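You operate a simulated robot arm through the tools that you are given. There is no shell and no other tool.

You are at the controls of a simulated robot arm. One attempt, no reset.

Task
Load the program on the white card and arm the test.
Fine: switch the monitor on, and set the card's camera rate before arming.
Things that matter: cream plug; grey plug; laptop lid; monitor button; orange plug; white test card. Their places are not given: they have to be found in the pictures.

Only the result counts: the job must be done as asked and must still hold three seconds after the hand-in. Knocking over, shifting, dropping, spilling or breaking anything else fails it.

Robot
A 6-joint arm with a two-finger gripper, fixed in place. Base frame: the origin is on the floor under the middle of its stand, x ahead of it, y to its left, z up; the work surface is at about z = 0.782. Units: m, degrees, N and s.
It reaches about 1.572 m from its shoulder. Its first joint turns from -166.0 to 166.0 degrees. Payload 2.45 kg.
Tool frame: the origin (TCP) lies between the finger pads and is the grasp point; the fingertips stand 0.02 m ahead of it; z points along the fingers, y is the line along which they close. The gripper opens to 0.14 m; its body begins 0.168 m behind the TCP.
Orientation is that of the tool frame in the base frame, as a unit quaternion [x, y, z, w]. With the fingers straight down and closing along the base's y, the tool's x points along the base's -x, its y along +y and its z along -z.

Tools
- The arm moves only by the tool step_arm. Its argument "deltas" is a list of rows, each an object (a shift or turn left out is 0, a gripper value left out holds the last) with "linear": the shift along the base's x, y, z in units of 100 mm (1.0 is 100 mm), a list of three; "angular": the turn, a rotation vector about the base's x, y, z in units of 60 degrees (1.0 is 60 degrees), a list of three. In form: [{"linear": [dx, dy, dz], "angular": [ax, ay, az]}, ...]. A call has 1 to 20 rows; each row is the pose to reach, as a shift and turn from the pose commanded when the call began. "grip" is the gripper command, from -1 (fully open) to 1 (shut), values between in proportion, set as the call begins (left out, the last holds). A call with a number of a shift or a turn outside -1 to 1 is refused whole. Rows are played at 5 a second. More than 0.05 m and 8.6 degrees between two rows, or a gripper value outside its range, and nothing of the call is played. A pose out of reach is approached as far as the arm can. The call stops where the force on the tool passes 40 N (or 10 N more than at its start, if that is more) or the arm is blocked; 0.2 s more then pass. The fingers move at their own pace (about 0.045 m/s each) and stop on an object; they squeeze with about 32 N. The grip force told is the motor's: it shows also when the fingers shut on nothing. Time passes only in rows, and 0.2 s behind the last, so rows that repeat a pose let the fingers close. The reply holds the time, the measured pose of the TCP, the force on the tool along the base axes, the opening and the grip force, in the units named above and with some noise, with the torque about the TCP (base axes, N m) and any sound that the robot's microphone picked up.
- Cameras (640 x 400 px; columns grow to the right, rows downward): "scene" is fixed at [0.3989, 0.6625, 1.5351]; the picture's right is [-0.41, -0.91, 0.00], its down [-0.57, 0.25, -0.79] and it looks along [0.72, -0.32, -0.62] (base axes); focal length 347 px, centre (320, 200). "wrist" rides on the gripper at [0.078, 0.011, -0.209] in the tool frame; the picture's right is [-0.14, 0.99, 0.00], its down [-0.92, -0.13, -0.37] and it looks along [-0.37, -0.05, 0.93] (tool axes); focal length 280 px, centre (320, 200).
- capture(camera): a new picture of that camera. The clock stands still meanwhile.
- measure_at(camera, pixels): for up to 12 pixels [column, row] of the newest picture of that camera ("zoom" is the newest enlarged one), the place [x, y, z] in the base frame of the surface seen there, good to about 0.003 m, but the place of the scene camera against the robot may be out by one fixed shift of up to 0.018 m in any direction. The clock stands still meanwhile.
- enlarge(camera, box): a new picture of the part [left, top, right, bottom] of that camera's present view, enlarged. The clock stands still meanwhile.
- finish_job(): hands the job in; it is judged then, once.

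Leave the gripper open and the arm clear of the work at the hand-in unless told otherwise.

The tools are called by a JSON object that holds its "name" and its "arguments". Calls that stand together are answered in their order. step_arm: Moves the arm, as the interface text tells. Its arguments: {"type":"object","properties":{"deltas":{"type":"array","items":{"type":"object","properties":{"linear":{"type":"array","items":{"type":"number"}},"angular":{"type":"array","items":{"type":"number"}}}}},"grip":{"type":"number"}},"required":["deltas"]} The other tools are called the same way: capture (camera) takes a picture; measure_at (camera, pixels) gives the place of the surface under pixels of a picture; enlarge (camera, box) takes an enlarged picture of a part of a camera's view; finish_job () hands the job in.

At the start:

```text
t: 0.0
position: [0.8091, 0.1177, 1.2549]
tool_rot: [-0.001, 1.0, 0.0, 0.002]
contact_force: [0.7, -0.3, 0.1]
ft_torque: [0.02, 0.0, -0.01]
opening: 0.1399
grasp_force: 0.0
```

scene: 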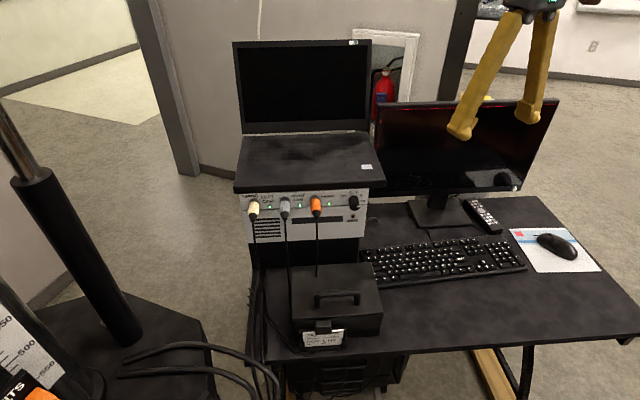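
wrist: 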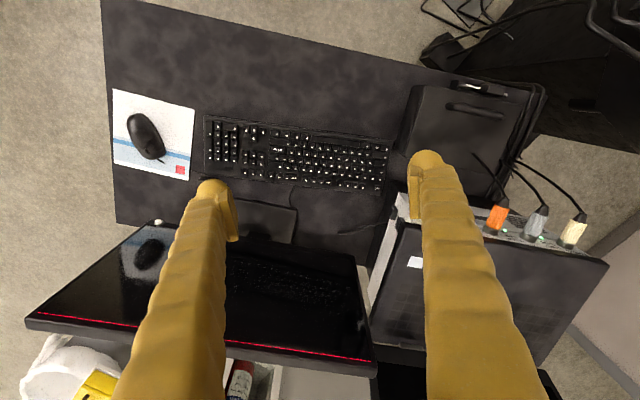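

I see a laptop on an instrument box with three plugs (cream at about (253,208), grey (285,208), orange (316,206)), a monitor to the right, and a white card at (324,338) on the black case. I'll enlarge these areas to read the texts.

{"name": "enlarge", "arguments": {"camera": "scene", "box": [280, 310, 370, 366]}}

{"name": "enlarge", "arguments": {"camera": "scene", "box": [230, 180, 380, 274]}}

{"name": "enlarge", "arguments": {"camera": "scene", "box": [370, 90, 570, 215]}}

{"name": "enlarge", "arguments": {"camera": "scene", "box": [225, 30, 395, 136]}}

```text
7.11 times, centred on (325, 338) of scene
```

zoom: 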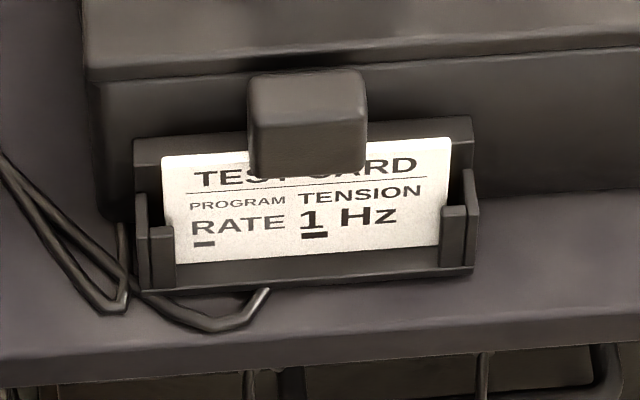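

```text
4.26 times, centred on (305, 227) of scene
```

zoom: 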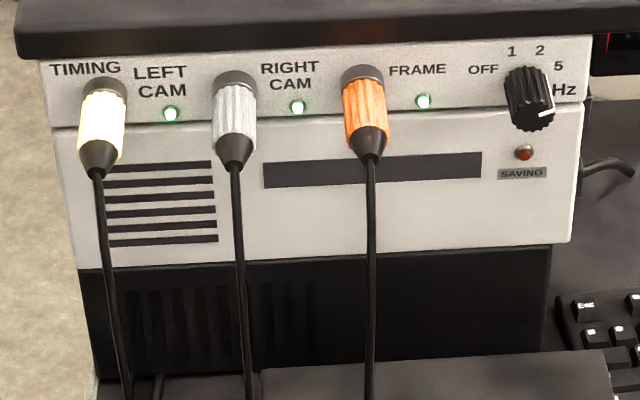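

```text
3.20 times, centred on (470, 152) of scene
```

zoom: 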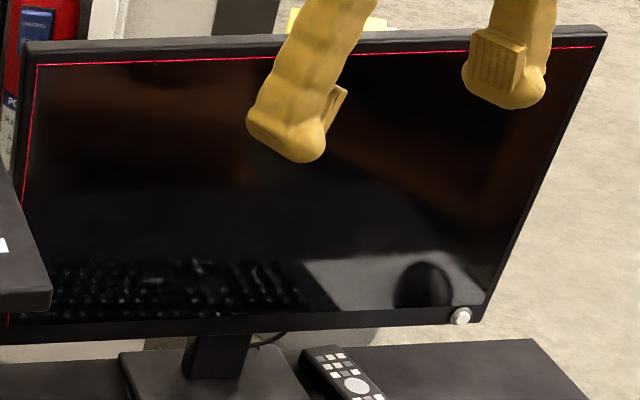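

```text
3.76 times, centred on (310, 83) of scene
```

zoom: 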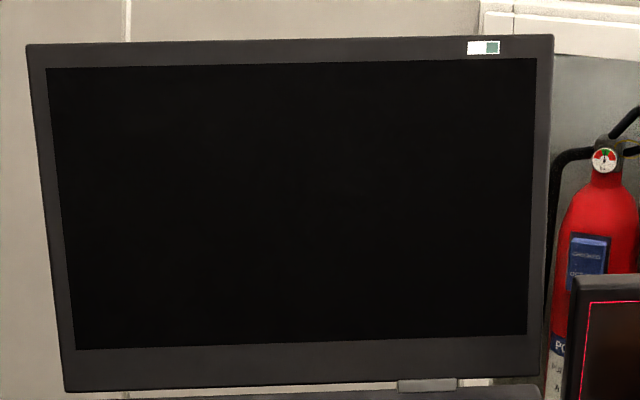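

The card reads PROGRAM TENSION, RATE 1 Hz. The knob on the box has OFF/1/2/5 Hz positions, and there is a monitor button at about (515,189). I'll look closer at knob, keyboard, remote, and laptop deck.

{"name": "enlarge", "arguments": {"camera": "scene", "box": [335, 185, 375, 225]}}

{"name": "enlarge", "arguments": {"camera": "scene", "box": [350, 225, 530, 290]}}

{"name": "enlarge", "arguments": {"camera": "scene", "box": [455, 165, 610, 285]}}

{"name": "enlarge", "arguments": {"camera": "scene", "box": [225, 120, 395, 226]}}

{"name": "capture", "arguments": {"camera": "scene"}}

{"name": "measure_at", "arguments": {"camera": "scene", "pixels": [[353, 203], [253, 208], [285, 208], [316, 206], [515, 189], [324, 338], [366, 167], [250, 185], [380, 183], [480, 210], [440, 260], [300, 80]]}}

```text
10.00 times, centred on (355, 205) of scene
```

zoom: 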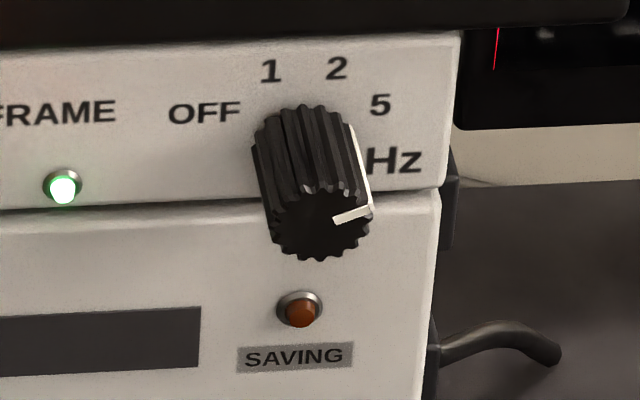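

```text
3.56 times, centred on (440, 258) of scene
```

zoom: 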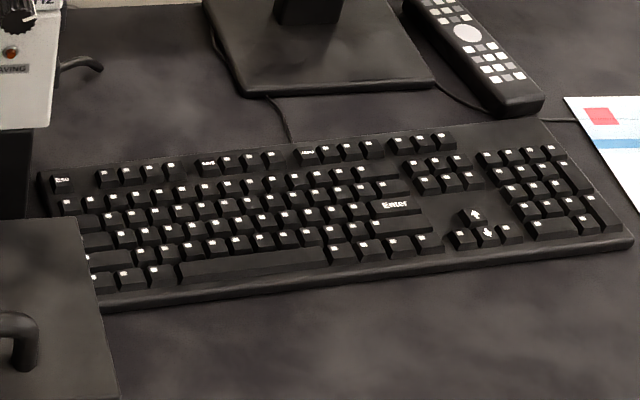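

```text
3.33 times, centred on (532, 225) of scene
```

zoom: 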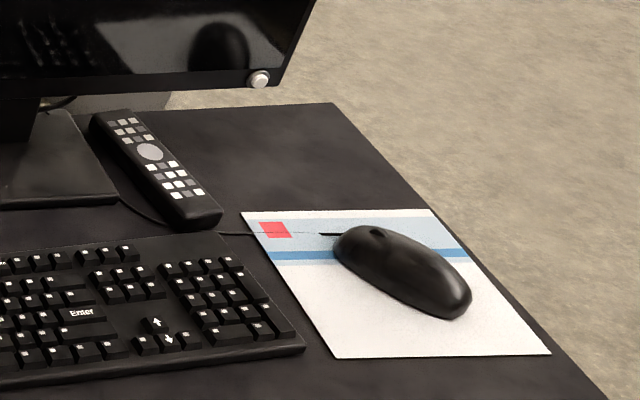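

```text
3.76 times, centred on (310, 173) of scene
```

zoom: 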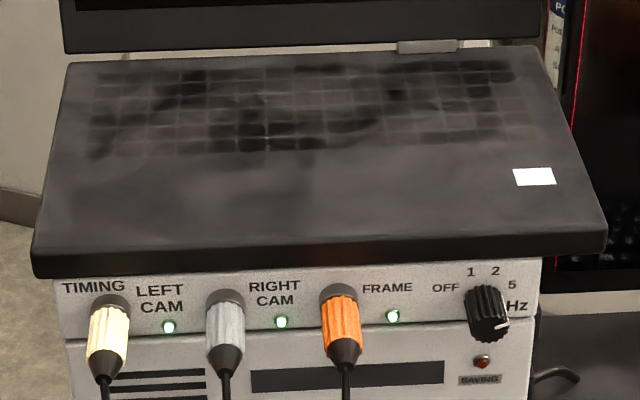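

```text
taken
```

scene: 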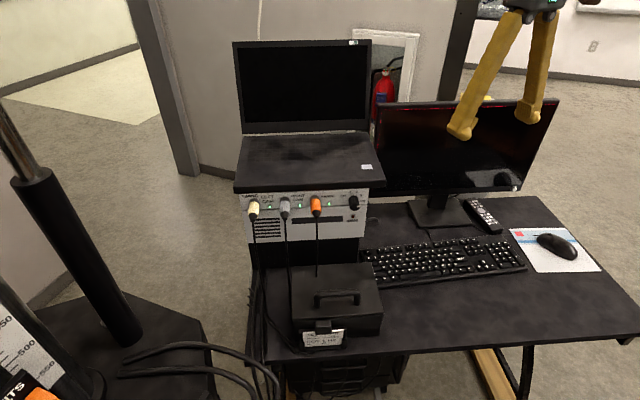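

```text
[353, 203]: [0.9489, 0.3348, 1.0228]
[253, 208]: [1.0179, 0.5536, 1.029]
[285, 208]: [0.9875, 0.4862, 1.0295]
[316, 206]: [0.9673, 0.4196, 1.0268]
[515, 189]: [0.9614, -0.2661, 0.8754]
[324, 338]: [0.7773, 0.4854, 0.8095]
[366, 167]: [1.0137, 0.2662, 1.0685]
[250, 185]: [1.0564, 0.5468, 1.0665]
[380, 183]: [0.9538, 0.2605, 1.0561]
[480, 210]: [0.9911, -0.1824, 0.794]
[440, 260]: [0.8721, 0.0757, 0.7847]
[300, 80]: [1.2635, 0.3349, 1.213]
```

The card's PROGRAM is TENSION and RATE 1 Hz; the knob pointer appears near 5. The keyboard has marked Enter and up/down keys. Now I'll calibrate the scene camera against the wrist camera, measuring shared points (laptop sticker at wrist (415,262), monitor button at wrist (158,221), plugs) and enlarging the wrist view.

{"name": "capture", "arguments": {"camera": "wrist"}}

{"name": "enlarge", "arguments": {"camera": "wrist", "box": [200, 100, 400, 225]}}

{"name": "enlarge", "arguments": {"camera": "wrist", "box": [380, 70, 620, 270]}}

{"name": "measure_at", "arguments": {"camera": "wrist", "pixels": [[415, 262], [158, 221], [495, 217], [535, 222], [572, 232], [480, 110], [181, 170], [115, 90], [194, 108], [608, 264], [455, 85], [400, 222]]}}

```text
taken
```

wrist: 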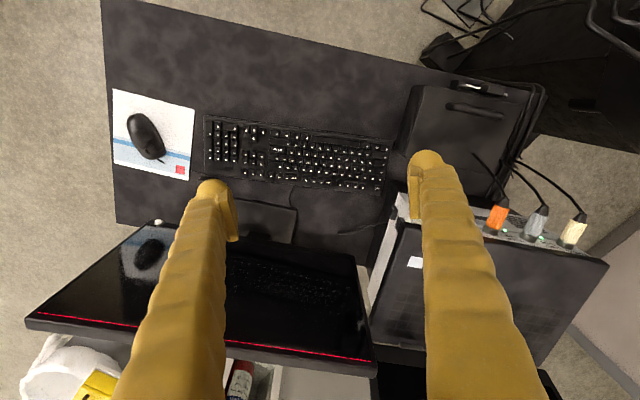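

```text
3.20 times, centred on (300, 162) of wrist
```

zoom: 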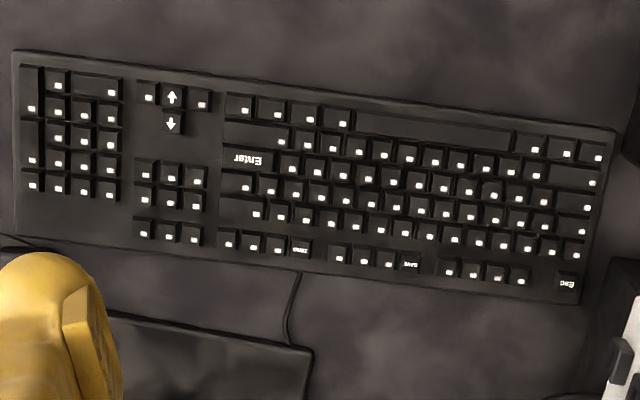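

```text
2.00 times, centred on (500, 170) of wrist
```

zoom: 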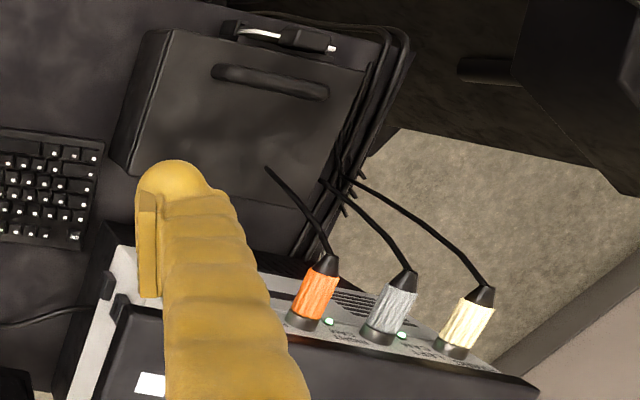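

```text
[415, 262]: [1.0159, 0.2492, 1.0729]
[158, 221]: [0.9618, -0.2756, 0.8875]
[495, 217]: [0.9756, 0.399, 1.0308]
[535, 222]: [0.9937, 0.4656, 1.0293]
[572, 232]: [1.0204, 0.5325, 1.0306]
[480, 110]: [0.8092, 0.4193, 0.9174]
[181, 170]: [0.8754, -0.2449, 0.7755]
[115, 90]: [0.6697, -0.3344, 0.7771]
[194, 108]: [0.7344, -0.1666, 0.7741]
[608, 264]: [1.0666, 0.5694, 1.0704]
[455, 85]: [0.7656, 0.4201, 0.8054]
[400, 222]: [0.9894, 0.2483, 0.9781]
```

The keyboard also has labelled function keys. The scene camera reads about 0.017 m high in y. I'll enlarge the labelled keys further in the wrist view.

{"name": "enlarge", "arguments": {"camera": "wrist", "box": [264, 162, 344, 212]}}

{"name": "enlarge", "arguments": {"camera": "wrist", "box": [230, 115, 310, 165]}}

{"name": "enlarge", "arguments": {"camera": "wrist", "box": [130, 205, 190, 243]}}

```text
8.00 times, centred on (304, 187) of wrist
```

zoom: 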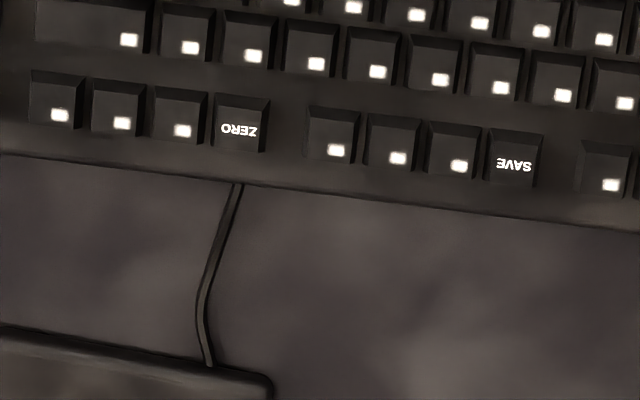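

```text
8.00 times, centred on (270, 140) of wrist
```

zoom: 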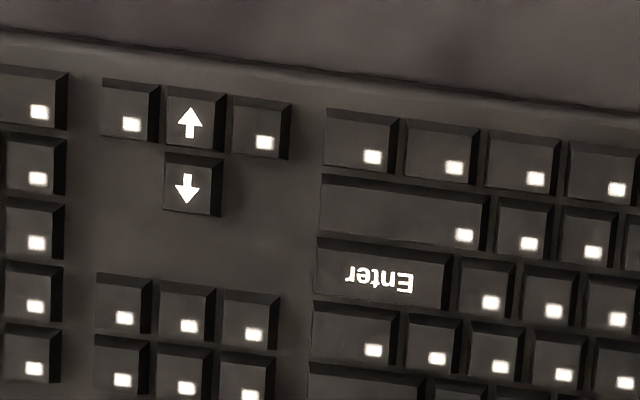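

```text
10.53 times, centred on (160, 224) of wrist
```

zoom: 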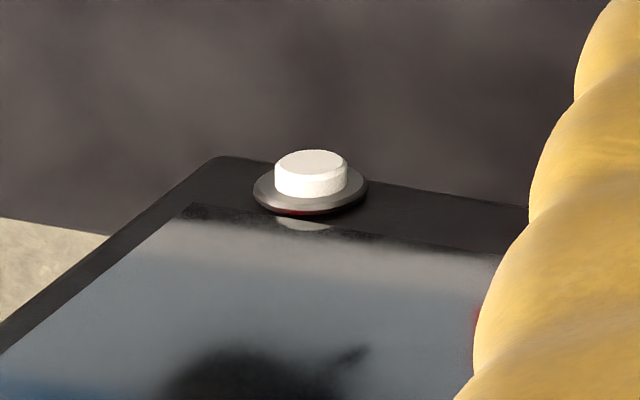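

I can see the monitor button well at zoom (310,165). I'll measure the button cap, ring and the bezel and screen around it to get its axis.

{"name": "measure_at", "arguments": {"camera": "zoom", "pixels": [[310, 163], [290, 163], [335, 163], [312, 188], [270, 195], [355, 195], [220, 170], [450, 205], [200, 260], [400, 300], [310, 205], [100, 340]]}}

{"name": "measure_at", "arguments": {"camera": "wrist", "pixels": [[140, 226], [355, 257], [40, 320], [370, 365], [130, 300], [270, 300], [260, 220], [300, 212], [250, 205]]}}

```text
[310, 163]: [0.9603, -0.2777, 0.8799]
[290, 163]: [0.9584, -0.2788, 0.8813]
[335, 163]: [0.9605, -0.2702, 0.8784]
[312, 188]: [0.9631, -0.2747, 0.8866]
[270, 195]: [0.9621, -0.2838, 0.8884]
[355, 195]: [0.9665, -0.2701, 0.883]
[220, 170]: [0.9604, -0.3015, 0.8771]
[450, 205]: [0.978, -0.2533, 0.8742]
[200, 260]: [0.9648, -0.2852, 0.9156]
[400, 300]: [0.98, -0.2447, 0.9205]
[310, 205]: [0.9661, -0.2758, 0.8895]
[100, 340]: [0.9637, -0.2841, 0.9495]
```

```text
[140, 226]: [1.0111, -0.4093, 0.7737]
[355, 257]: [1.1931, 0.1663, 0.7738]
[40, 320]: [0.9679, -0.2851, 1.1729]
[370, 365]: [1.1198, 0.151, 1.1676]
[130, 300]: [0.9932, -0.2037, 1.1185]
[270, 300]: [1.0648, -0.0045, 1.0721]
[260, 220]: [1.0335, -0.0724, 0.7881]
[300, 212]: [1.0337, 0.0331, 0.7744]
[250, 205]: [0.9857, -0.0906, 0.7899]
```

Monitor face normal is about (-0.944, 0.329, 0), and the button cap centre is at about (0.960,-0.277,0.879). Now I'll look at the fingertip shape in both cameras before planning contact.

{"name": "enlarge", "arguments": {"camera": "scene", "box": [430, 0, 580, 150]}}

{"name": "enlarge", "arguments": {"camera": "wrist", "box": [150, 130, 500, 400]}}

{"name": "measure_at", "arguments": {"camera": "wrist", "pixels": [[215, 182], [198, 195], [230, 195], [236, 235], [428, 152], [412, 170], [440, 165], [412, 215], [215, 200], [185, 320], [470, 320]]}}

```text
2.67 times, centred on (505, 75) of scene
```

zoom: 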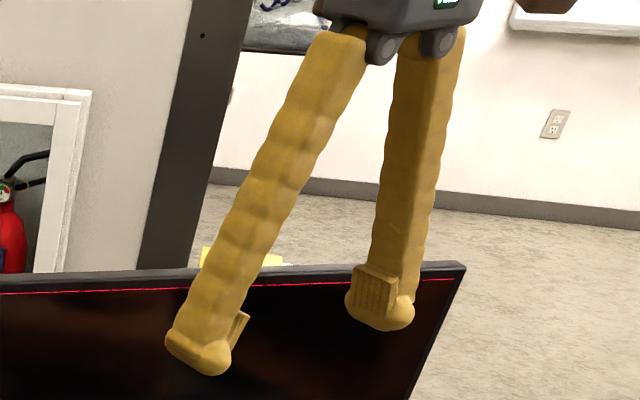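

```text
1.48 times, centred on (325, 265) of wrist
```

zoom: 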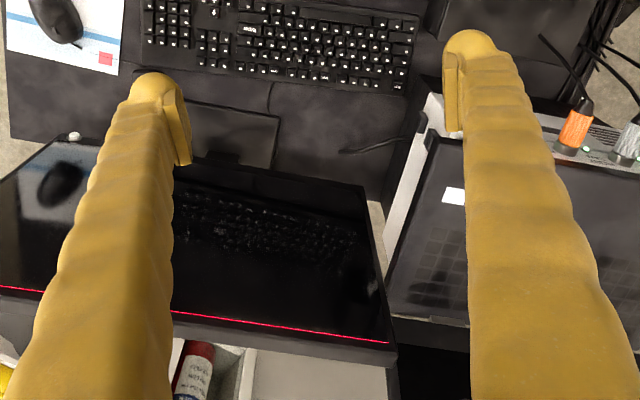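

```text
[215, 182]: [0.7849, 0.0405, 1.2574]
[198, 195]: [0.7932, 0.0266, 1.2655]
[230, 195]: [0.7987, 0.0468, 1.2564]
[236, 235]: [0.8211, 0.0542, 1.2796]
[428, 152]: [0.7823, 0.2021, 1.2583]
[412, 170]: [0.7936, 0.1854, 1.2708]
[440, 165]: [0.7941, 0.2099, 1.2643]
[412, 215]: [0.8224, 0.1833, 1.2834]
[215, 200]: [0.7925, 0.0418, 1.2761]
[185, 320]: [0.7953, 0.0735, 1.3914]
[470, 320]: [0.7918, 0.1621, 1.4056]
```

The fingers have rounded tips. I'll close the gripper in place (time passes, no movement) to see the closed shape.

{"name": "step_arm", "arguments": {"deltas": [{"linear": [0, 0, 0]}, {"linear": [0, 0, 0]}, {"linear": [0, 0, 0]}, {"linear": [0, 0, 0]}, {"linear": [0, 0, 0]}, {"linear": [0, 0, 0]}, {"linear": [0, 0, 0]}, {"linear": [0, 0, 0]}, {"linear": [0, 0, 0]}, {"linear": [0, 0, 0]}], "grip": 1}}

{"name": "capture", "arguments": {"camera": "wrist"}}

{"name": "enlarge", "arguments": {"camera": "scene", "box": [430, 0, 580, 150]}}

```text
t: 2.2
position: [0.8095, 0.1186, 1.2557]
tool_rot: [0.001, 1.0, 0.0, 0.003]
contact_force: [0.1, 0.5, 0.4]
ft_torque: [-0.01, -0.01, -0.03]
opening: 0.0001
grasp_force: 29.3
```

```text
taken
```

wrist: 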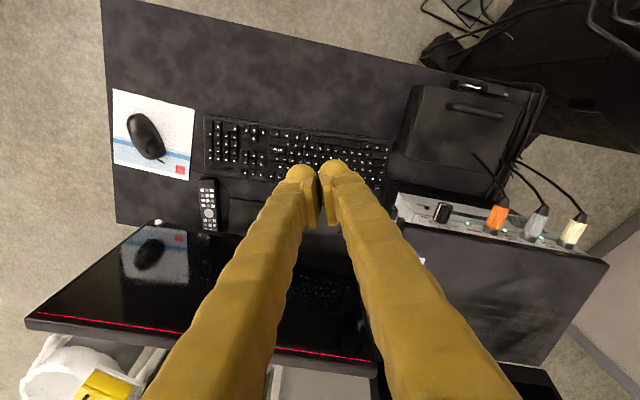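

```text
2.67 times, centred on (505, 75) of scene
```

zoom: 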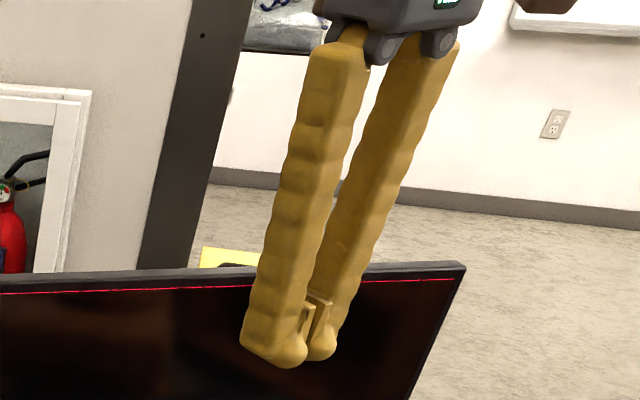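

Closed, the fingers form two rounded tips about 28 mm apart. For working on the button and knob I want the wrist camera above the tool when pitched forward, so I'll first yaw the tool by about +160.8° in place, starting with 53.6°.

{"name": "step_arm", "arguments": {"deltas": [{"angular": [0, 0, 0.1117]}, {"angular": [0, 0, 0.2233]}, {"angular": [0, 0, 0.335]}, {"angular": [0, 0, 0.4467]}, {"angular": [0, 0, 0.5583]}, {"angular": [0, 0, 0.67]}, {"angular": [0, 0, 0.7817]}, {"angular": [0, 0, 0.8933]}], "grip": 1}}

```text
t: 4.0
position: [0.8084, 0.1171, 1.2542]
tool_rot: [-0.451, 0.892, 0.001, 0.002]
contact_force: [-0.7, 0.1, 0.5]
ft_torque: [0.01, -0.03, 0.0]
opening: 0.0
grasp_force: 28.9
```

That turned as expected. I continue with another 53.6°, twice.

{"name": "step_arm", "arguments": {"deltas": [{"angular": [0, 0, 0.1117]}, {"angular": [0, 0, 0.2233]}, {"angular": [0, 0, 0.335]}, {"angular": [0, 0, 0.4467]}, {"angular": [0, 0, 0.5583]}, {"angular": [0, 0, 0.67]}, {"angular": [0, 0, 0.7817]}, {"angular": [0, 0, 0.8933]}]}}

{"name": "step_arm", "arguments": {"deltas": [{"angular": [0, 0, 0.1117]}, {"angular": [0, 0, 0.2233]}, {"angular": [0, 0, 0.335]}, {"angular": [0, 0, 0.4467]}, {"angular": [0, 0, 0.5583]}, {"angular": [0, 0, 0.67]}, {"angular": [0, 0, 0.7817]}, {"angular": [0, 0, 0.8933]}]}}

{"name": "capture", "arguments": {"camera": "wrist"}}

{"name": "capture", "arguments": {"camera": "scene"}}

```text
t: 5.8
position: [0.808, 0.1174, 1.2565]
tool_rot: [0.805, -0.593, -0.002, 0.0]
contact_force: [0.2, 0.3, 0.0]
ft_torque: [-0.01, 0.01, 0.0]
opening: 0.0001
grasp_force: 29.0
```

```text
t: 7.6
position: [0.8096, 0.1175, 1.2553]
tool_rot: [0.986, -0.166, -0.001, 0.0]
contact_force: [0.2, -0.2, -0.8]
ft_torque: [-0.01, 0.02, 0.0]
opening: 0.0001
grasp_force: 29.4
```

```text
taken
```

wrist: 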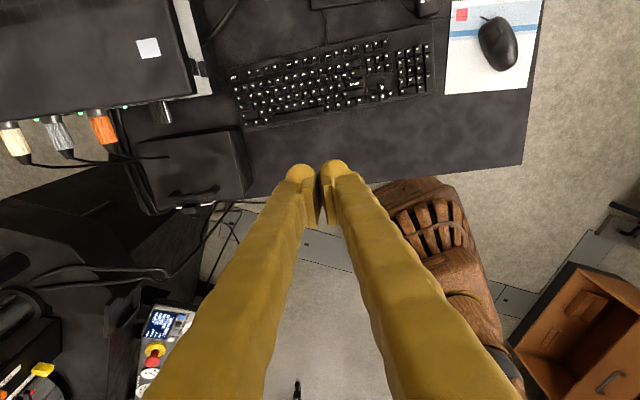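

```text
taken
```

scene: 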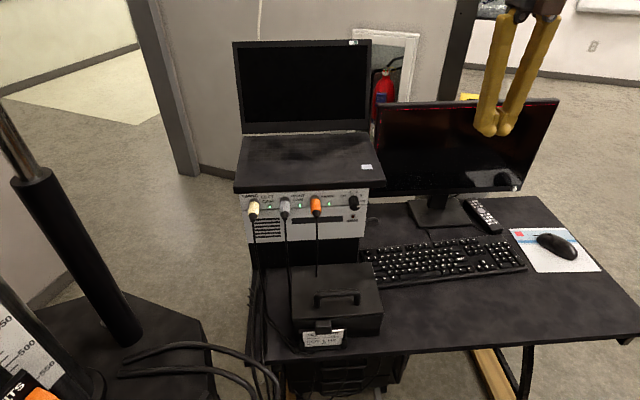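

The yaw flip worked and nothing moved in the scene. Now I pitch the tool forward by 55° about (0.329,0.944,0), in place, while shifting 0.1 m to -y, at this clear height.

{"name": "step_arm", "arguments": {"deltas": [{"linear": [0, -0.125, 0], "angular": [-0.0377, -0.1082, 0]}, {"linear": [0, -0.25, 0], "angular": [-0.0754, -0.2163, 0]}, {"linear": [0, -0.375, 0], "angular": [-0.1131, -0.3245, 0]}, {"linear": [0, -0.5, 0], "angular": [-0.1508, -0.4327, 0]}, {"linear": [0, -0.625, 0], "angular": [-0.1885, -0.5408, 0]}, {"linear": [0, -0.75, 0], "angular": [-0.2262, -0.649, 0]}, {"linear": [0, -0.875, 0], "angular": [-0.2639, -0.7572, 0]}, {"linear": [0, -1.0, 0], "angular": [-0.3016, -0.8653, 0]}]}}

{"name": "capture", "arguments": {"camera": "wrist"}}

```text
t: 9.4
position: [0.8077, 0.0184, 1.2553]
tool_rot: [0.875, -0.148, 0.454, 0.078]
contact_force: [0.2, -1.0, 0.3]
ft_torque: [0.0, -0.01, 0.01]
opening: 0.0
grasp_force: 29.1
```

```text
taken
```

wrist: 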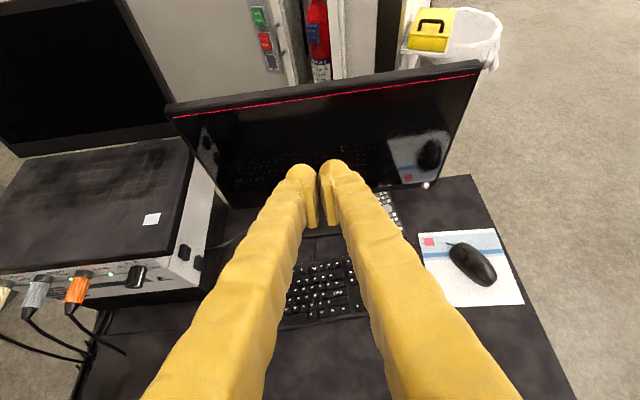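

The view is now upright; the monitor button is at wrist (427,186). I move down and right toward a point about 50 mm in front of the button, in several calls.

{"name": "step_arm", "arguments": {"deltas": [{"linear": [0, -0.33, -0.33]}, {"linear": [0, -0.66, -0.66]}, {"linear": [0, -0.99, -0.99]}]}}

{"name": "step_arm", "arguments": {"deltas": [{"linear": [0, -0.33, -0.33]}, {"linear": [0, -0.66, -0.66]}, {"linear": [0, -0.99, -0.99]}]}}

{"name": "step_arm", "arguments": {"deltas": [{"linear": [0.2, -0.29, -0.33]}, {"linear": [0.3, -0.58, -0.66]}, {"linear": [0.4, -0.87, -0.99]}]}}

{"name": "capture", "arguments": {"camera": "wrist"}}

{"name": "capture", "arguments": {"camera": "scene"}}

```text
t: 10.2
position: [0.8096, -0.081, 1.156]
tool_rot: [0.875, -0.149, 0.454, 0.077]
contact_force: [0.0, -0.1, -0.3]
ft_torque: [-0.04, 0.02, -0.03]
opening: 0.0001
grasp_force: 29.6
```

```text
t: 11.0
position: [0.8118, -0.1778, 1.0576]
tool_rot: [0.875, -0.148, 0.453, 0.078]
contact_force: [-0.1, -0.4, -0.1]
ft_torque: [-0.03, -0.03, 0.0]
opening: 0.0
grasp_force: 29.6
```

```text
t: 11.8
position: [0.8558, -0.2518, 0.9693]
tool_rot: [0.876, -0.156, 0.447, 0.091]
contact_force: [0.7, 0.7, 0.1]
ft_torque: [0.03, 0.04, 0.0]
opening: 0.0001
grasp_force: 29.5
out of reach, approached as far as the arm can: row 2, 3
```

```text
taken
```

wrist: 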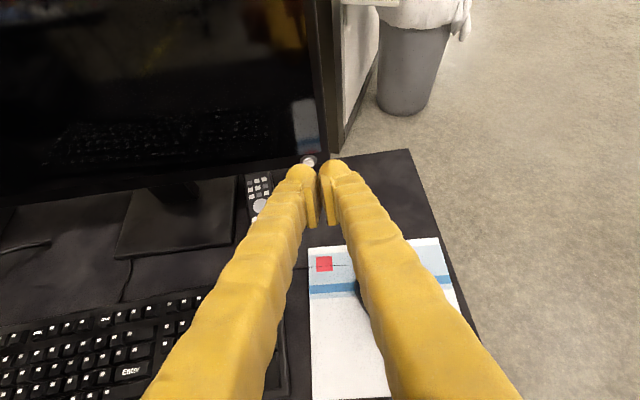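

```text
taken
```

scene: 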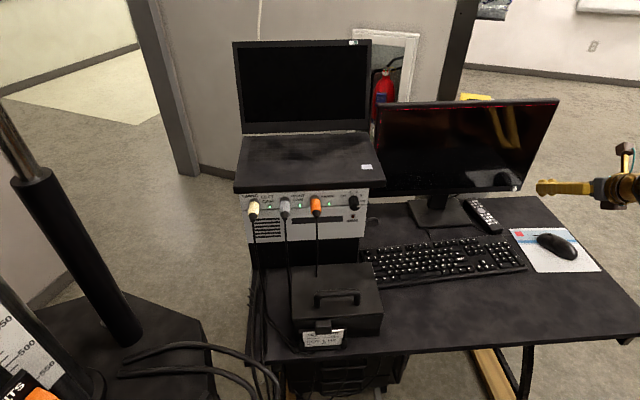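

The arm reported "out of reach" partway at (0.856,-0.252,0.969), likely a wrist joint limit with the flipped tool. I'll back off a little (up and back) and test small yaw turns to see which direction frees it.

{"name": "step_arm", "arguments": {"deltas": [{"linear": [-0.2, 0.1, 0.2]}]}}

{"name": "step_arm", "arguments": {"deltas": [{"angular": [0, 0, -0.12]}, {"angular": [0, 0, -0.24]}]}}

```text
t: 12.2
position: [0.8396, -0.233, 0.9914]
tool_rot: [0.876, -0.152, 0.45, 0.084]
contact_force: [-0.5, 0.4, 0.5]
ft_torque: [0.0, 0.0, 0.02]
opening: 0.0
grasp_force: 29.1
out of reach, approached as far as the arm can: row 1
```

```text
t: 12.8
position: [0.8391, -0.2338, 0.99]
tool_rot: [0.85, -0.257, 0.44, 0.135]
contact_force: [0.5, 0.4, -0.3]
ft_torque: [-0.01, -0.02, 0.05]
opening: 0.0002
grasp_force: 29.6
```

Yawing by -14.4° freed it (tool heading now about -34°, 35° below horizontal, left finger leading). That still works for pressing the button. I proceed to about 40 mm before the cap.

{"name": "step_arm", "arguments": {"deltas": [{"linear": [0.0, -0.1, -0.3]}, {"linear": [0.1, -0.2, -0.6]}, {"linear": [0.2, -0.3, -0.9]}]}}

{"name": "capture", "arguments": {"camera": "wrist"}}

{"name": "measure_at", "arguments": {"camera": "wrist", "pixels": [[300, 170], [292, 178], [310, 168], [335, 165], [345, 172], [300, 190], [312, 215], [330, 215]]}}

```text
t: 13.6
position: [0.8593, -0.2638, 0.8976]
tool_rot: [0.851, -0.256, 0.44, 0.133]
contact_force: [0.1, 0.6, -0.1]
ft_torque: [0.01, 0.03, 0.01]
opening: 0.0001
grasp_force: 29.3
```

```text
taken
```

wrist: 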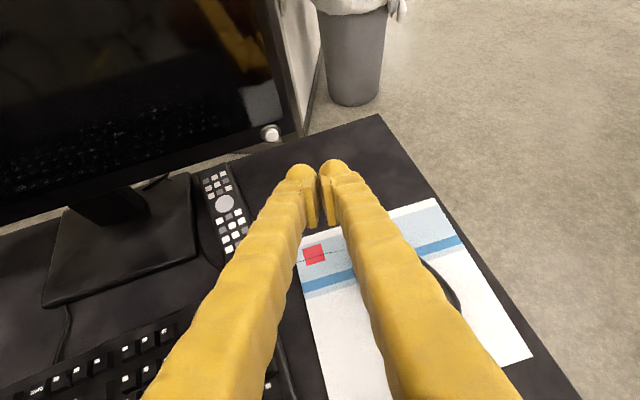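

```text
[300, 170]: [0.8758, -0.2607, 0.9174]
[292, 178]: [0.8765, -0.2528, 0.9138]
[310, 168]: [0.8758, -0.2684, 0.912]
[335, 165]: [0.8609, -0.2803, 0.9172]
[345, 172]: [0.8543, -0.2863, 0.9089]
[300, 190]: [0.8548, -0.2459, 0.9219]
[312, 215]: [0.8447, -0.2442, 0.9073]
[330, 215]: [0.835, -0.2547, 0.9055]
```

The button is at wrist (270,133). I enlarge and remeasure the cap from this closer view.

{"name": "enlarge", "arguments": {"camera": "wrist", "box": [240, 110, 320, 190]}}

{"name": "measure_at", "arguments": {"camera": "wrist", "pixels": [[271, 135], [267, 135], [276, 135], [271, 131], [271, 140], [262, 133], [268, 128], [240, 140], [285, 125], [250, 150]]}}

```text
5.00 times, centred on (280, 150) of wrist
```

zoom: 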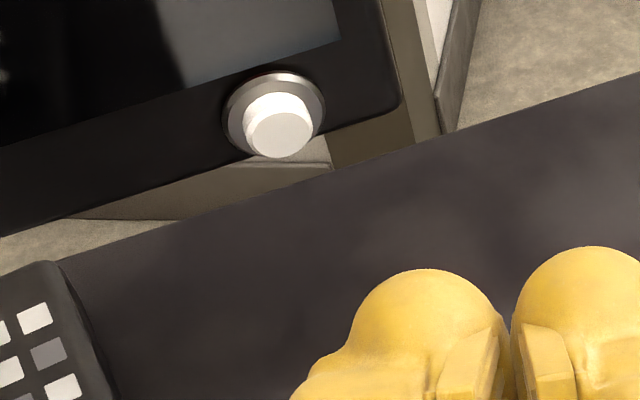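

```text
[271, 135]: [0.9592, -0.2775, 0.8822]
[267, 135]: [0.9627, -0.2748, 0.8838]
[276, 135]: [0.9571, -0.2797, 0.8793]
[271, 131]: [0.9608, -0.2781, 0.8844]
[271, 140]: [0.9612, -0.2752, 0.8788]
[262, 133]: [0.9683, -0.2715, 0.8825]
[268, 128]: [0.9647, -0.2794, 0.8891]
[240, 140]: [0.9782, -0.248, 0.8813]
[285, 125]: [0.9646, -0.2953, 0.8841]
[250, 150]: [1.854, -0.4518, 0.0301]
```

Cap centre is at about (0.960,-0.277,0.880). I move to about 20 mm before expected contact with the left fingertip lined up, then check the view.

{"name": "step_arm", "arguments": {"deltas": [{"linear": [0.17, -0.025, -0.1]}, {"linear": [0.34, -0.05, -0.2]}, {"linear": [0.51, -0.075, -0.21]}]}}

{"name": "enlarge", "arguments": {"camera": "wrist", "box": [240, 110, 368, 190]}}

{"name": "enlarge", "arguments": {"camera": "scene", "box": [470, 160, 560, 216]}}

```text
t: 14.4
position: [0.9098, -0.2706, 0.8781]
tool_rot: [0.85, -0.256, 0.441, 0.133]
contact_force: [0.2, -1.0, 0.5]
ft_torque: [0.02, -0.01, 0.0]
opening: 0.0
grasp_force: 29.2
```

```text
5.00 times, centred on (304, 150) of wrist
```

zoom: 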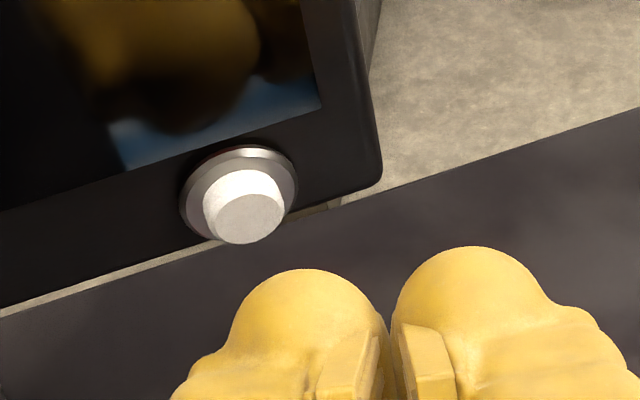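

```text
7.11 times, centred on (515, 188) of scene
```

zoom: 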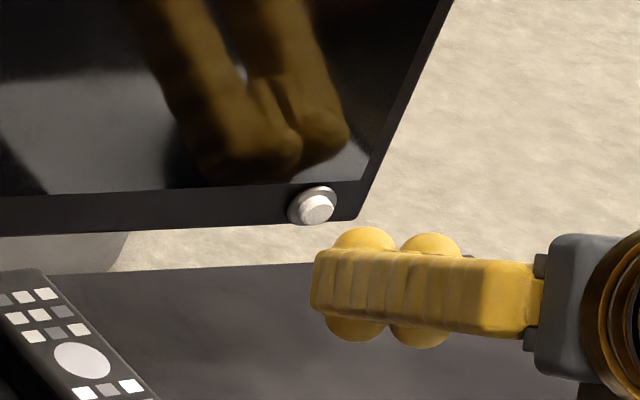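

The cap is slightly left of the left fingertip and moving along (0.944,-0.329,0) closes that gap. I advance 13 mm along that direction and look again.

{"name": "step_arm", "arguments": {"deltas": [{"linear": [0.0472, -0.0165, 0]}, {"linear": [0.0944, -0.0329, 0]}, {"linear": [0.1227, -0.0428, 0]}]}}

{"name": "enlarge", "arguments": {"camera": "wrist", "box": [240, 110, 368, 190]}}

{"name": "enlarge", "arguments": {"camera": "scene", "box": [470, 160, 560, 216]}}

```text
t: 15.2
position: [0.9232, -0.2753, 0.877]
tool_rot: [0.85, -0.257, 0.44, 0.133]
contact_force: [-0.2, 0.4, -0.3]
ft_torque: [0.02, 0.01, -0.03]
opening: 0.0
grasp_force: 29.4
```

```text
5.00 times, centred on (304, 150) of wrist
```

zoom: 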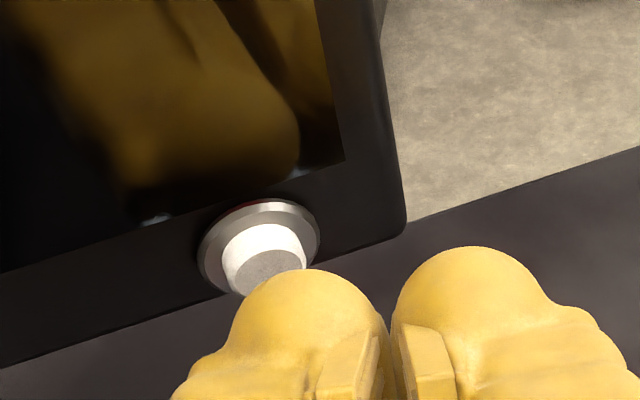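

```text
7.11 times, centred on (515, 188) of scene
```

zoom: 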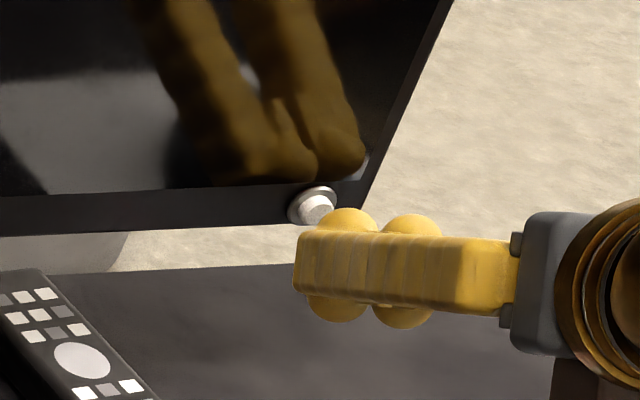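

The left bulb is right in front of the cap now. I advance slowly, 1 mm rows for 8 mm, watching force and sound.

{"name": "step_arm", "arguments": {"deltas": [{"linear": [0.0094, -0.0033, 0]}, {"linear": [0.0189, -0.0066, 0]}, {"linear": [0.0283, -0.0099, 0]}, {"linear": [0.0378, -0.0132, 0]}, {"linear": [0.0472, -0.0165, 0]}, {"linear": [0.0566, -0.0197, 0]}]}}

{"name": "enlarge", "arguments": {"camera": "wrist", "box": [240, 110, 368, 190]}}

```text
t: 16.6
position: [0.9289, -0.2766, 0.8763]
tool_rot: [0.85, -0.256, 0.44, 0.134]
contact_force: [-0.2, -0.3, -0.7]
ft_torque: [0.02, 0.01, 0.03]
opening: 0.0002
grasp_force: 29.4
```

```text
5.00 times, centred on (304, 150) of wrist
```

zoom: 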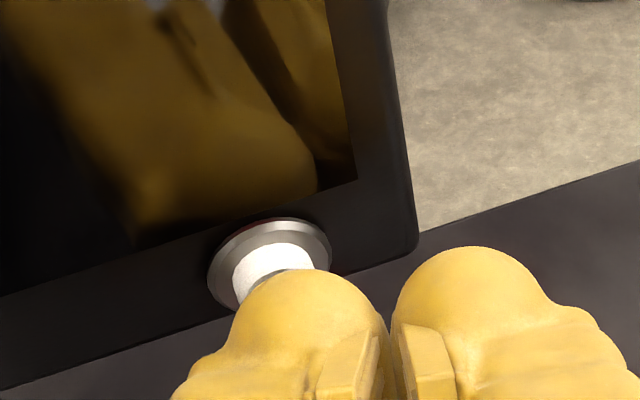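

No contact yet (force near zero). I continue 4 mm more in 1 mm rows.

{"name": "step_arm", "arguments": {"deltas": [{"linear": [0.0094, -0.0033, 0]}, {"linear": [0.0189, -0.0066, 0]}, {"linear": [0.0283, -0.0099, 0]}, {"linear": [0.0378, -0.0132, 0]}]}}

```text
t: 17.6
position: [0.933, -0.2785, 0.8766]
tool_rot: [0.85, -0.257, 0.44, 0.134]
contact_force: [0.2, 0.1, -0.9]
ft_torque: [-0.01, 0.03, -0.01]
opening: 0.0
grasp_force: 29.4
```

Still no contact. Another 3 mm.

{"name": "step_arm", "arguments": {"deltas": [{"linear": [0.0094, -0.0033, 0]}, {"linear": [0.0189, -0.0066, 0]}, {"linear": [0.0283, -0.0099, 0]}]}}

{"name": "enlarge", "arguments": {"camera": "wrist", "box": [240, 110, 368, 190]}}

{"name": "enlarge", "arguments": {"camera": "scene", "box": [490, 170, 540, 201]}}

```text
t: 18.4
position: [0.9355, -0.2788, 0.8765]
tool_rot: [0.85, -0.257, 0.44, 0.134]
contact_force: [-2.9, 0.0, 0.4]
ft_torque: [0.01, -0.04, 0.01]
opening: 0.0
grasp_force: 29.2
heard: click
```

```text
5.00 times, centred on (304, 150) of wrist
```

zoom: 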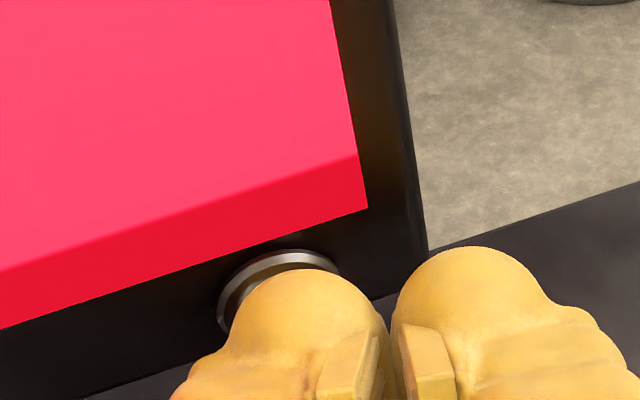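

```text
12.80 times, centred on (515, 186) of scene
```

zoom: 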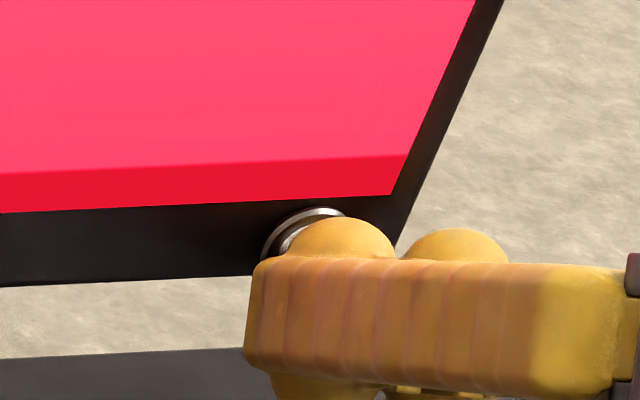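

Click heard, and the monitor lit up (pink-red screen). I back off along the same line and then look at the screen.

{"name": "step_arm", "arguments": {"deltas": [{"linear": [-0.2, 0.07, 0]}, {"linear": [-0.5, 0.17, 0.1]}, {"linear": [-0.8, 0.27, 0.3]}, {"linear": [-0.95, 0.33, 0.6]}, {"linear": [-0.95, 0.5, 0.9]}]}}

{"name": "capture", "arguments": {"camera": "scene"}}

{"name": "capture", "arguments": {"camera": "wrist"}}

{"name": "enlarge", "arguments": {"camera": "scene", "box": [370, 90, 560, 210]}}

```text
t: 19.6
position: [0.839, -0.2287, 0.9674]
tool_rot: [0.85, -0.256, 0.44, 0.133]
contact_force: [1.1, -0.3, 0.0]
ft_torque: [0.0, -0.01, 0.0]
opening: 0.0
grasp_force: 29.5
```

```text
taken
```

scene: 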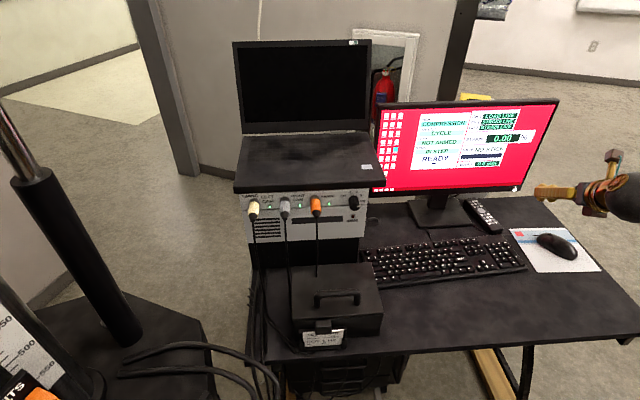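

```text
taken
```

wrist: 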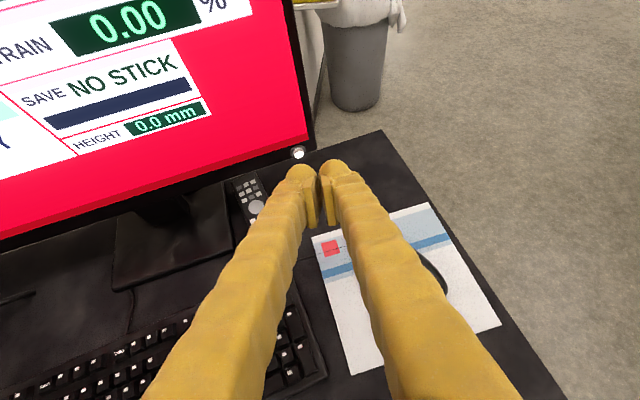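

```text
3.33 times, centred on (465, 150) of scene
```

zoom: 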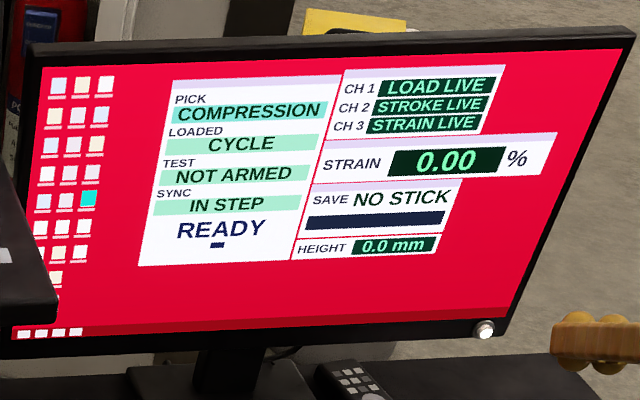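

The screen reads PICK: COMPRESSION, LOADED: CYCLE, TEST: NOT ARMED, SYNC: IN STEP, READY. I'll enlarge it more to read all the text.

{"name": "enlarge", "arguments": {"camera": "scene", "box": [405, 105, 480, 175]}}

{"name": "enlarge", "arguments": {"camera": "scene", "box": [455, 105, 545, 175]}}

{"name": "enlarge", "arguments": {"camera": "scene", "box": [335, 185, 375, 225]}}

{"name": "enlarge", "arguments": {"camera": "scene", "box": [295, 322, 355, 360]}}

```text
5.71 times, centred on (442, 140) of scene
```

zoom: 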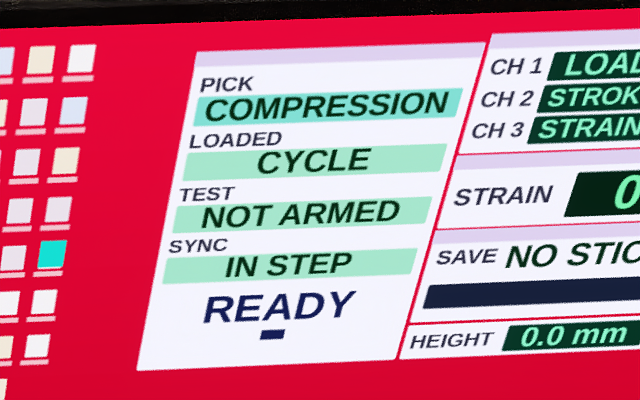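

```text
5.71 times, centred on (500, 140) of scene
```

zoom: 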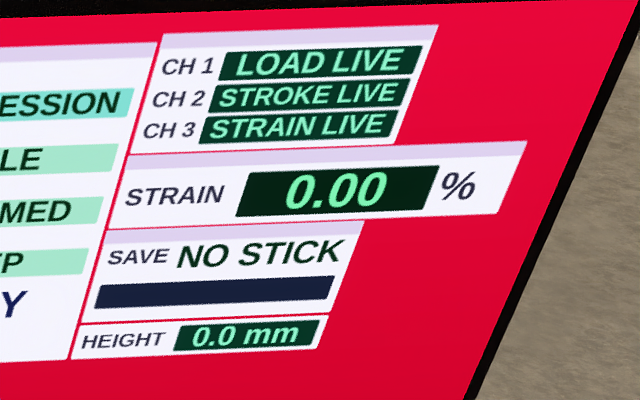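

```text
10.00 times, centred on (355, 205) of scene
```

zoom: 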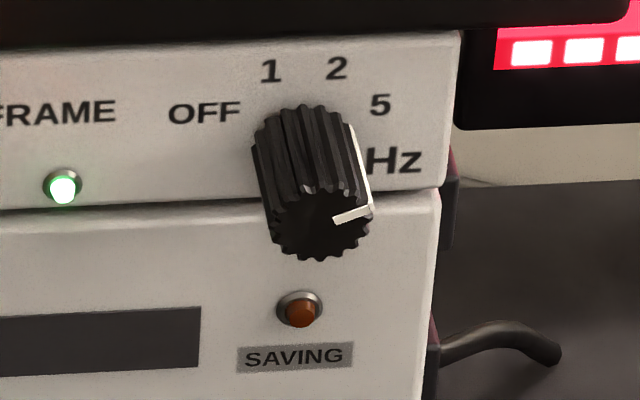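

```text
10.53 times, centred on (325, 341) of scene
```

zoom: 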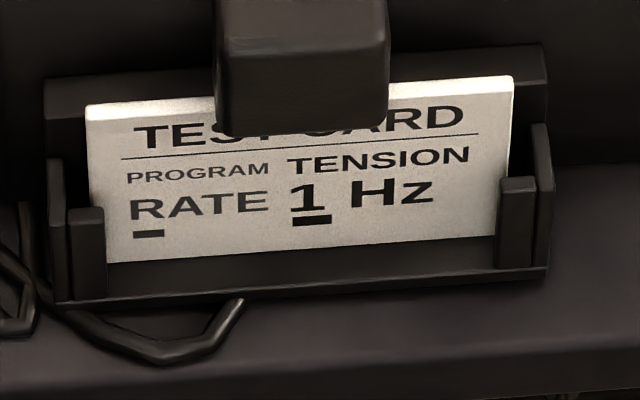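

The card's text is clear (TENSION, 1 Hz), and the knob pointer is at the 5 side. Before moving to the knob I'll measure the surroundings on the left (post, machine), the knob, laptop edge and panel from the scene camera.

{"name": "capture", "arguments": {"camera": "scene"}}

{"name": "measure_at", "arguments": {"camera": "scene", "pixels": [[80, 260], [130, 335], [20, 160], [30, 340], [355, 207], [340, 192], [345, 190], [300, 190], [355, 190], [337, 300], [290, 250], [317, 245]]}}

{"name": "enlarge", "arguments": {"camera": "scene", "box": [0, 100, 260, 400]}}

```text
taken
```

scene: 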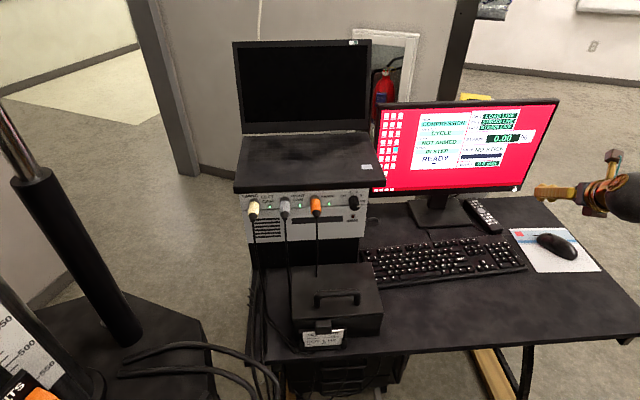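

```text
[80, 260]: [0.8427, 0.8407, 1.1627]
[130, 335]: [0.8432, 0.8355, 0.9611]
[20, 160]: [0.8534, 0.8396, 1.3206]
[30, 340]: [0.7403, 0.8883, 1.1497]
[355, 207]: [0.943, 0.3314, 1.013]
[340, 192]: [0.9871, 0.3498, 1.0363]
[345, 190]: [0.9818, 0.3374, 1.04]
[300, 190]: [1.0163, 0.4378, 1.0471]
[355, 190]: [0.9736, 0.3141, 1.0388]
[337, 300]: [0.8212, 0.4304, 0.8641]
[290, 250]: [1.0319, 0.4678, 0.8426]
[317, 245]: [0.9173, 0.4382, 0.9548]
```

```text
1.33 times, centred on (130, 250) of scene
```

zoom: 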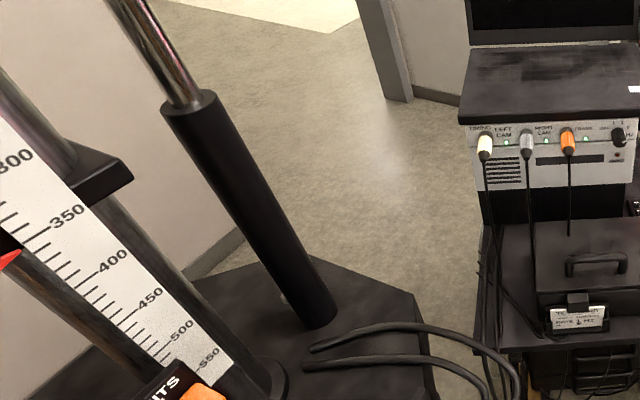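

The panel is perpendicular to (0.944,-0.329,0), and the knob sits about 33 mm proud of it. I go up and back first, then left along +y at z≈1.07 toward the knob, turning yaw back by +14.4° on the way.

{"name": "step_arm", "arguments": {"deltas": [{"linear": [-0.2, 0.1, 0.35]}, {"linear": [-0.4, 0.2, 0.7]}, {"linear": [-0.6, 0.3, 1.0]}]}}

{"name": "step_arm", "arguments": {"deltas": [{"linear": [0, 0.33, 0]}, {"linear": [0, 0.66, 0]}, {"linear": [0, 0.99, 0]}]}}

{"name": "step_arm", "arguments": {"deltas": [{"linear": [0, 0.33, 0], "angular": [0, 0, 0.08]}, {"linear": [0, 0.66, 0], "angular": [0, 0, 0.16]}, {"linear": [0, 0.99, 0], "angular": [0, 0, 0.24]}]}}

{"name": "step_arm", "arguments": {"deltas": [{"linear": [0, 0.33, 0]}, {"linear": [0, 0.66, 0]}, {"linear": [0, 0.99, 0]}]}}

{"name": "step_arm", "arguments": {"deltas": [{"linear": [0, 0.33, 0]}, {"linear": [0, 0.66, 0]}, {"linear": [0, 0.99, 0]}]}}

{"name": "step_arm", "arguments": {"deltas": [{"linear": [0, 0.33, 0]}, {"linear": [0, 0.66, 0]}, {"linear": [0, 0.99, 0]}]}}

{"name": "capture", "arguments": {"camera": "wrist"}}

{"name": "capture", "arguments": {"camera": "scene"}}

```text
t: 20.4
position: [0.7818, -0.1997, 1.0675]
tool_rot: [0.85, -0.256, 0.44, 0.133]
contact_force: [0.4, 0.0, 0.0]
ft_torque: [-0.04, 0.01, 0.02]
opening: 0.0
grasp_force: 29.0
```

```text
t: 21.2
position: [0.7818, -0.1004, 1.0683]
tool_rot: [0.85, -0.256, 0.441, 0.133]
contact_force: [-0.1, 1.1, -0.2]
ft_torque: [0.0, 0.0, 0.0]
opening: 0.0
grasp_force: 29.2
```

```text
t: 22.0
position: [0.7764, -0.0021, 1.0662]
tool_rot: [0.876, -0.147, 0.453, 0.076]
contact_force: [0.3, 0.0, -0.4]
ft_torque: [0.02, -0.01, -0.01]
opening: 0.0
grasp_force: 29.0
```

```text
t: 22.8
position: [0.7785, 0.0989, 1.0679]
tool_rot: [0.875, -0.149, 0.454, 0.078]
contact_force: [-0.2, 0.4, -0.6]
ft_torque: [-0.06, 0.02, 0.03]
opening: 0.0001
grasp_force: 29.7
```

```text
t: 23.6
position: [0.7792, 0.1975, 1.068]
tool_rot: [0.875, -0.149, 0.454, 0.078]
contact_force: [-0.1, -0.4, -0.9]
ft_torque: [0.01, 0.0, 0.02]
opening: 0.0
grasp_force: 29.0
```

```text
t: 24.4
position: [0.7806, 0.2969, 1.0669]
tool_rot: [0.875, -0.148, 0.454, 0.077]
contact_force: [-0.1, -0.3, 1.1]
ft_torque: [0.02, -0.01, 0.06]
opening: 0.0002
grasp_force: 29.5
```

```text
taken
```

wrist: 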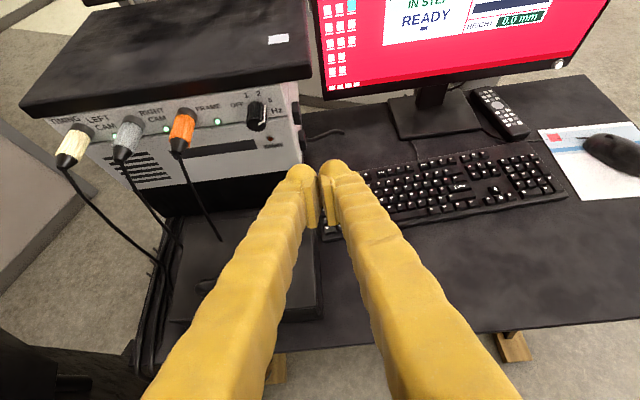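

```text
taken
```

scene: 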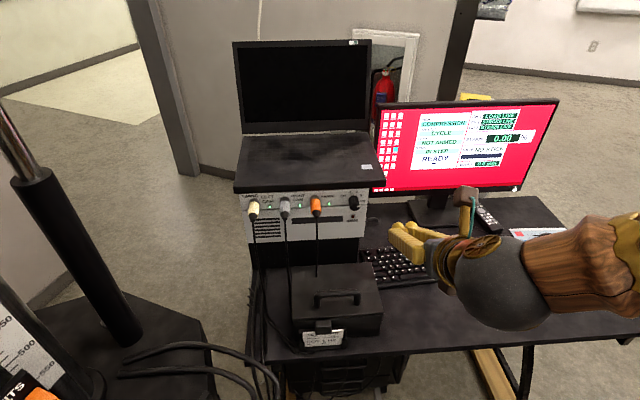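

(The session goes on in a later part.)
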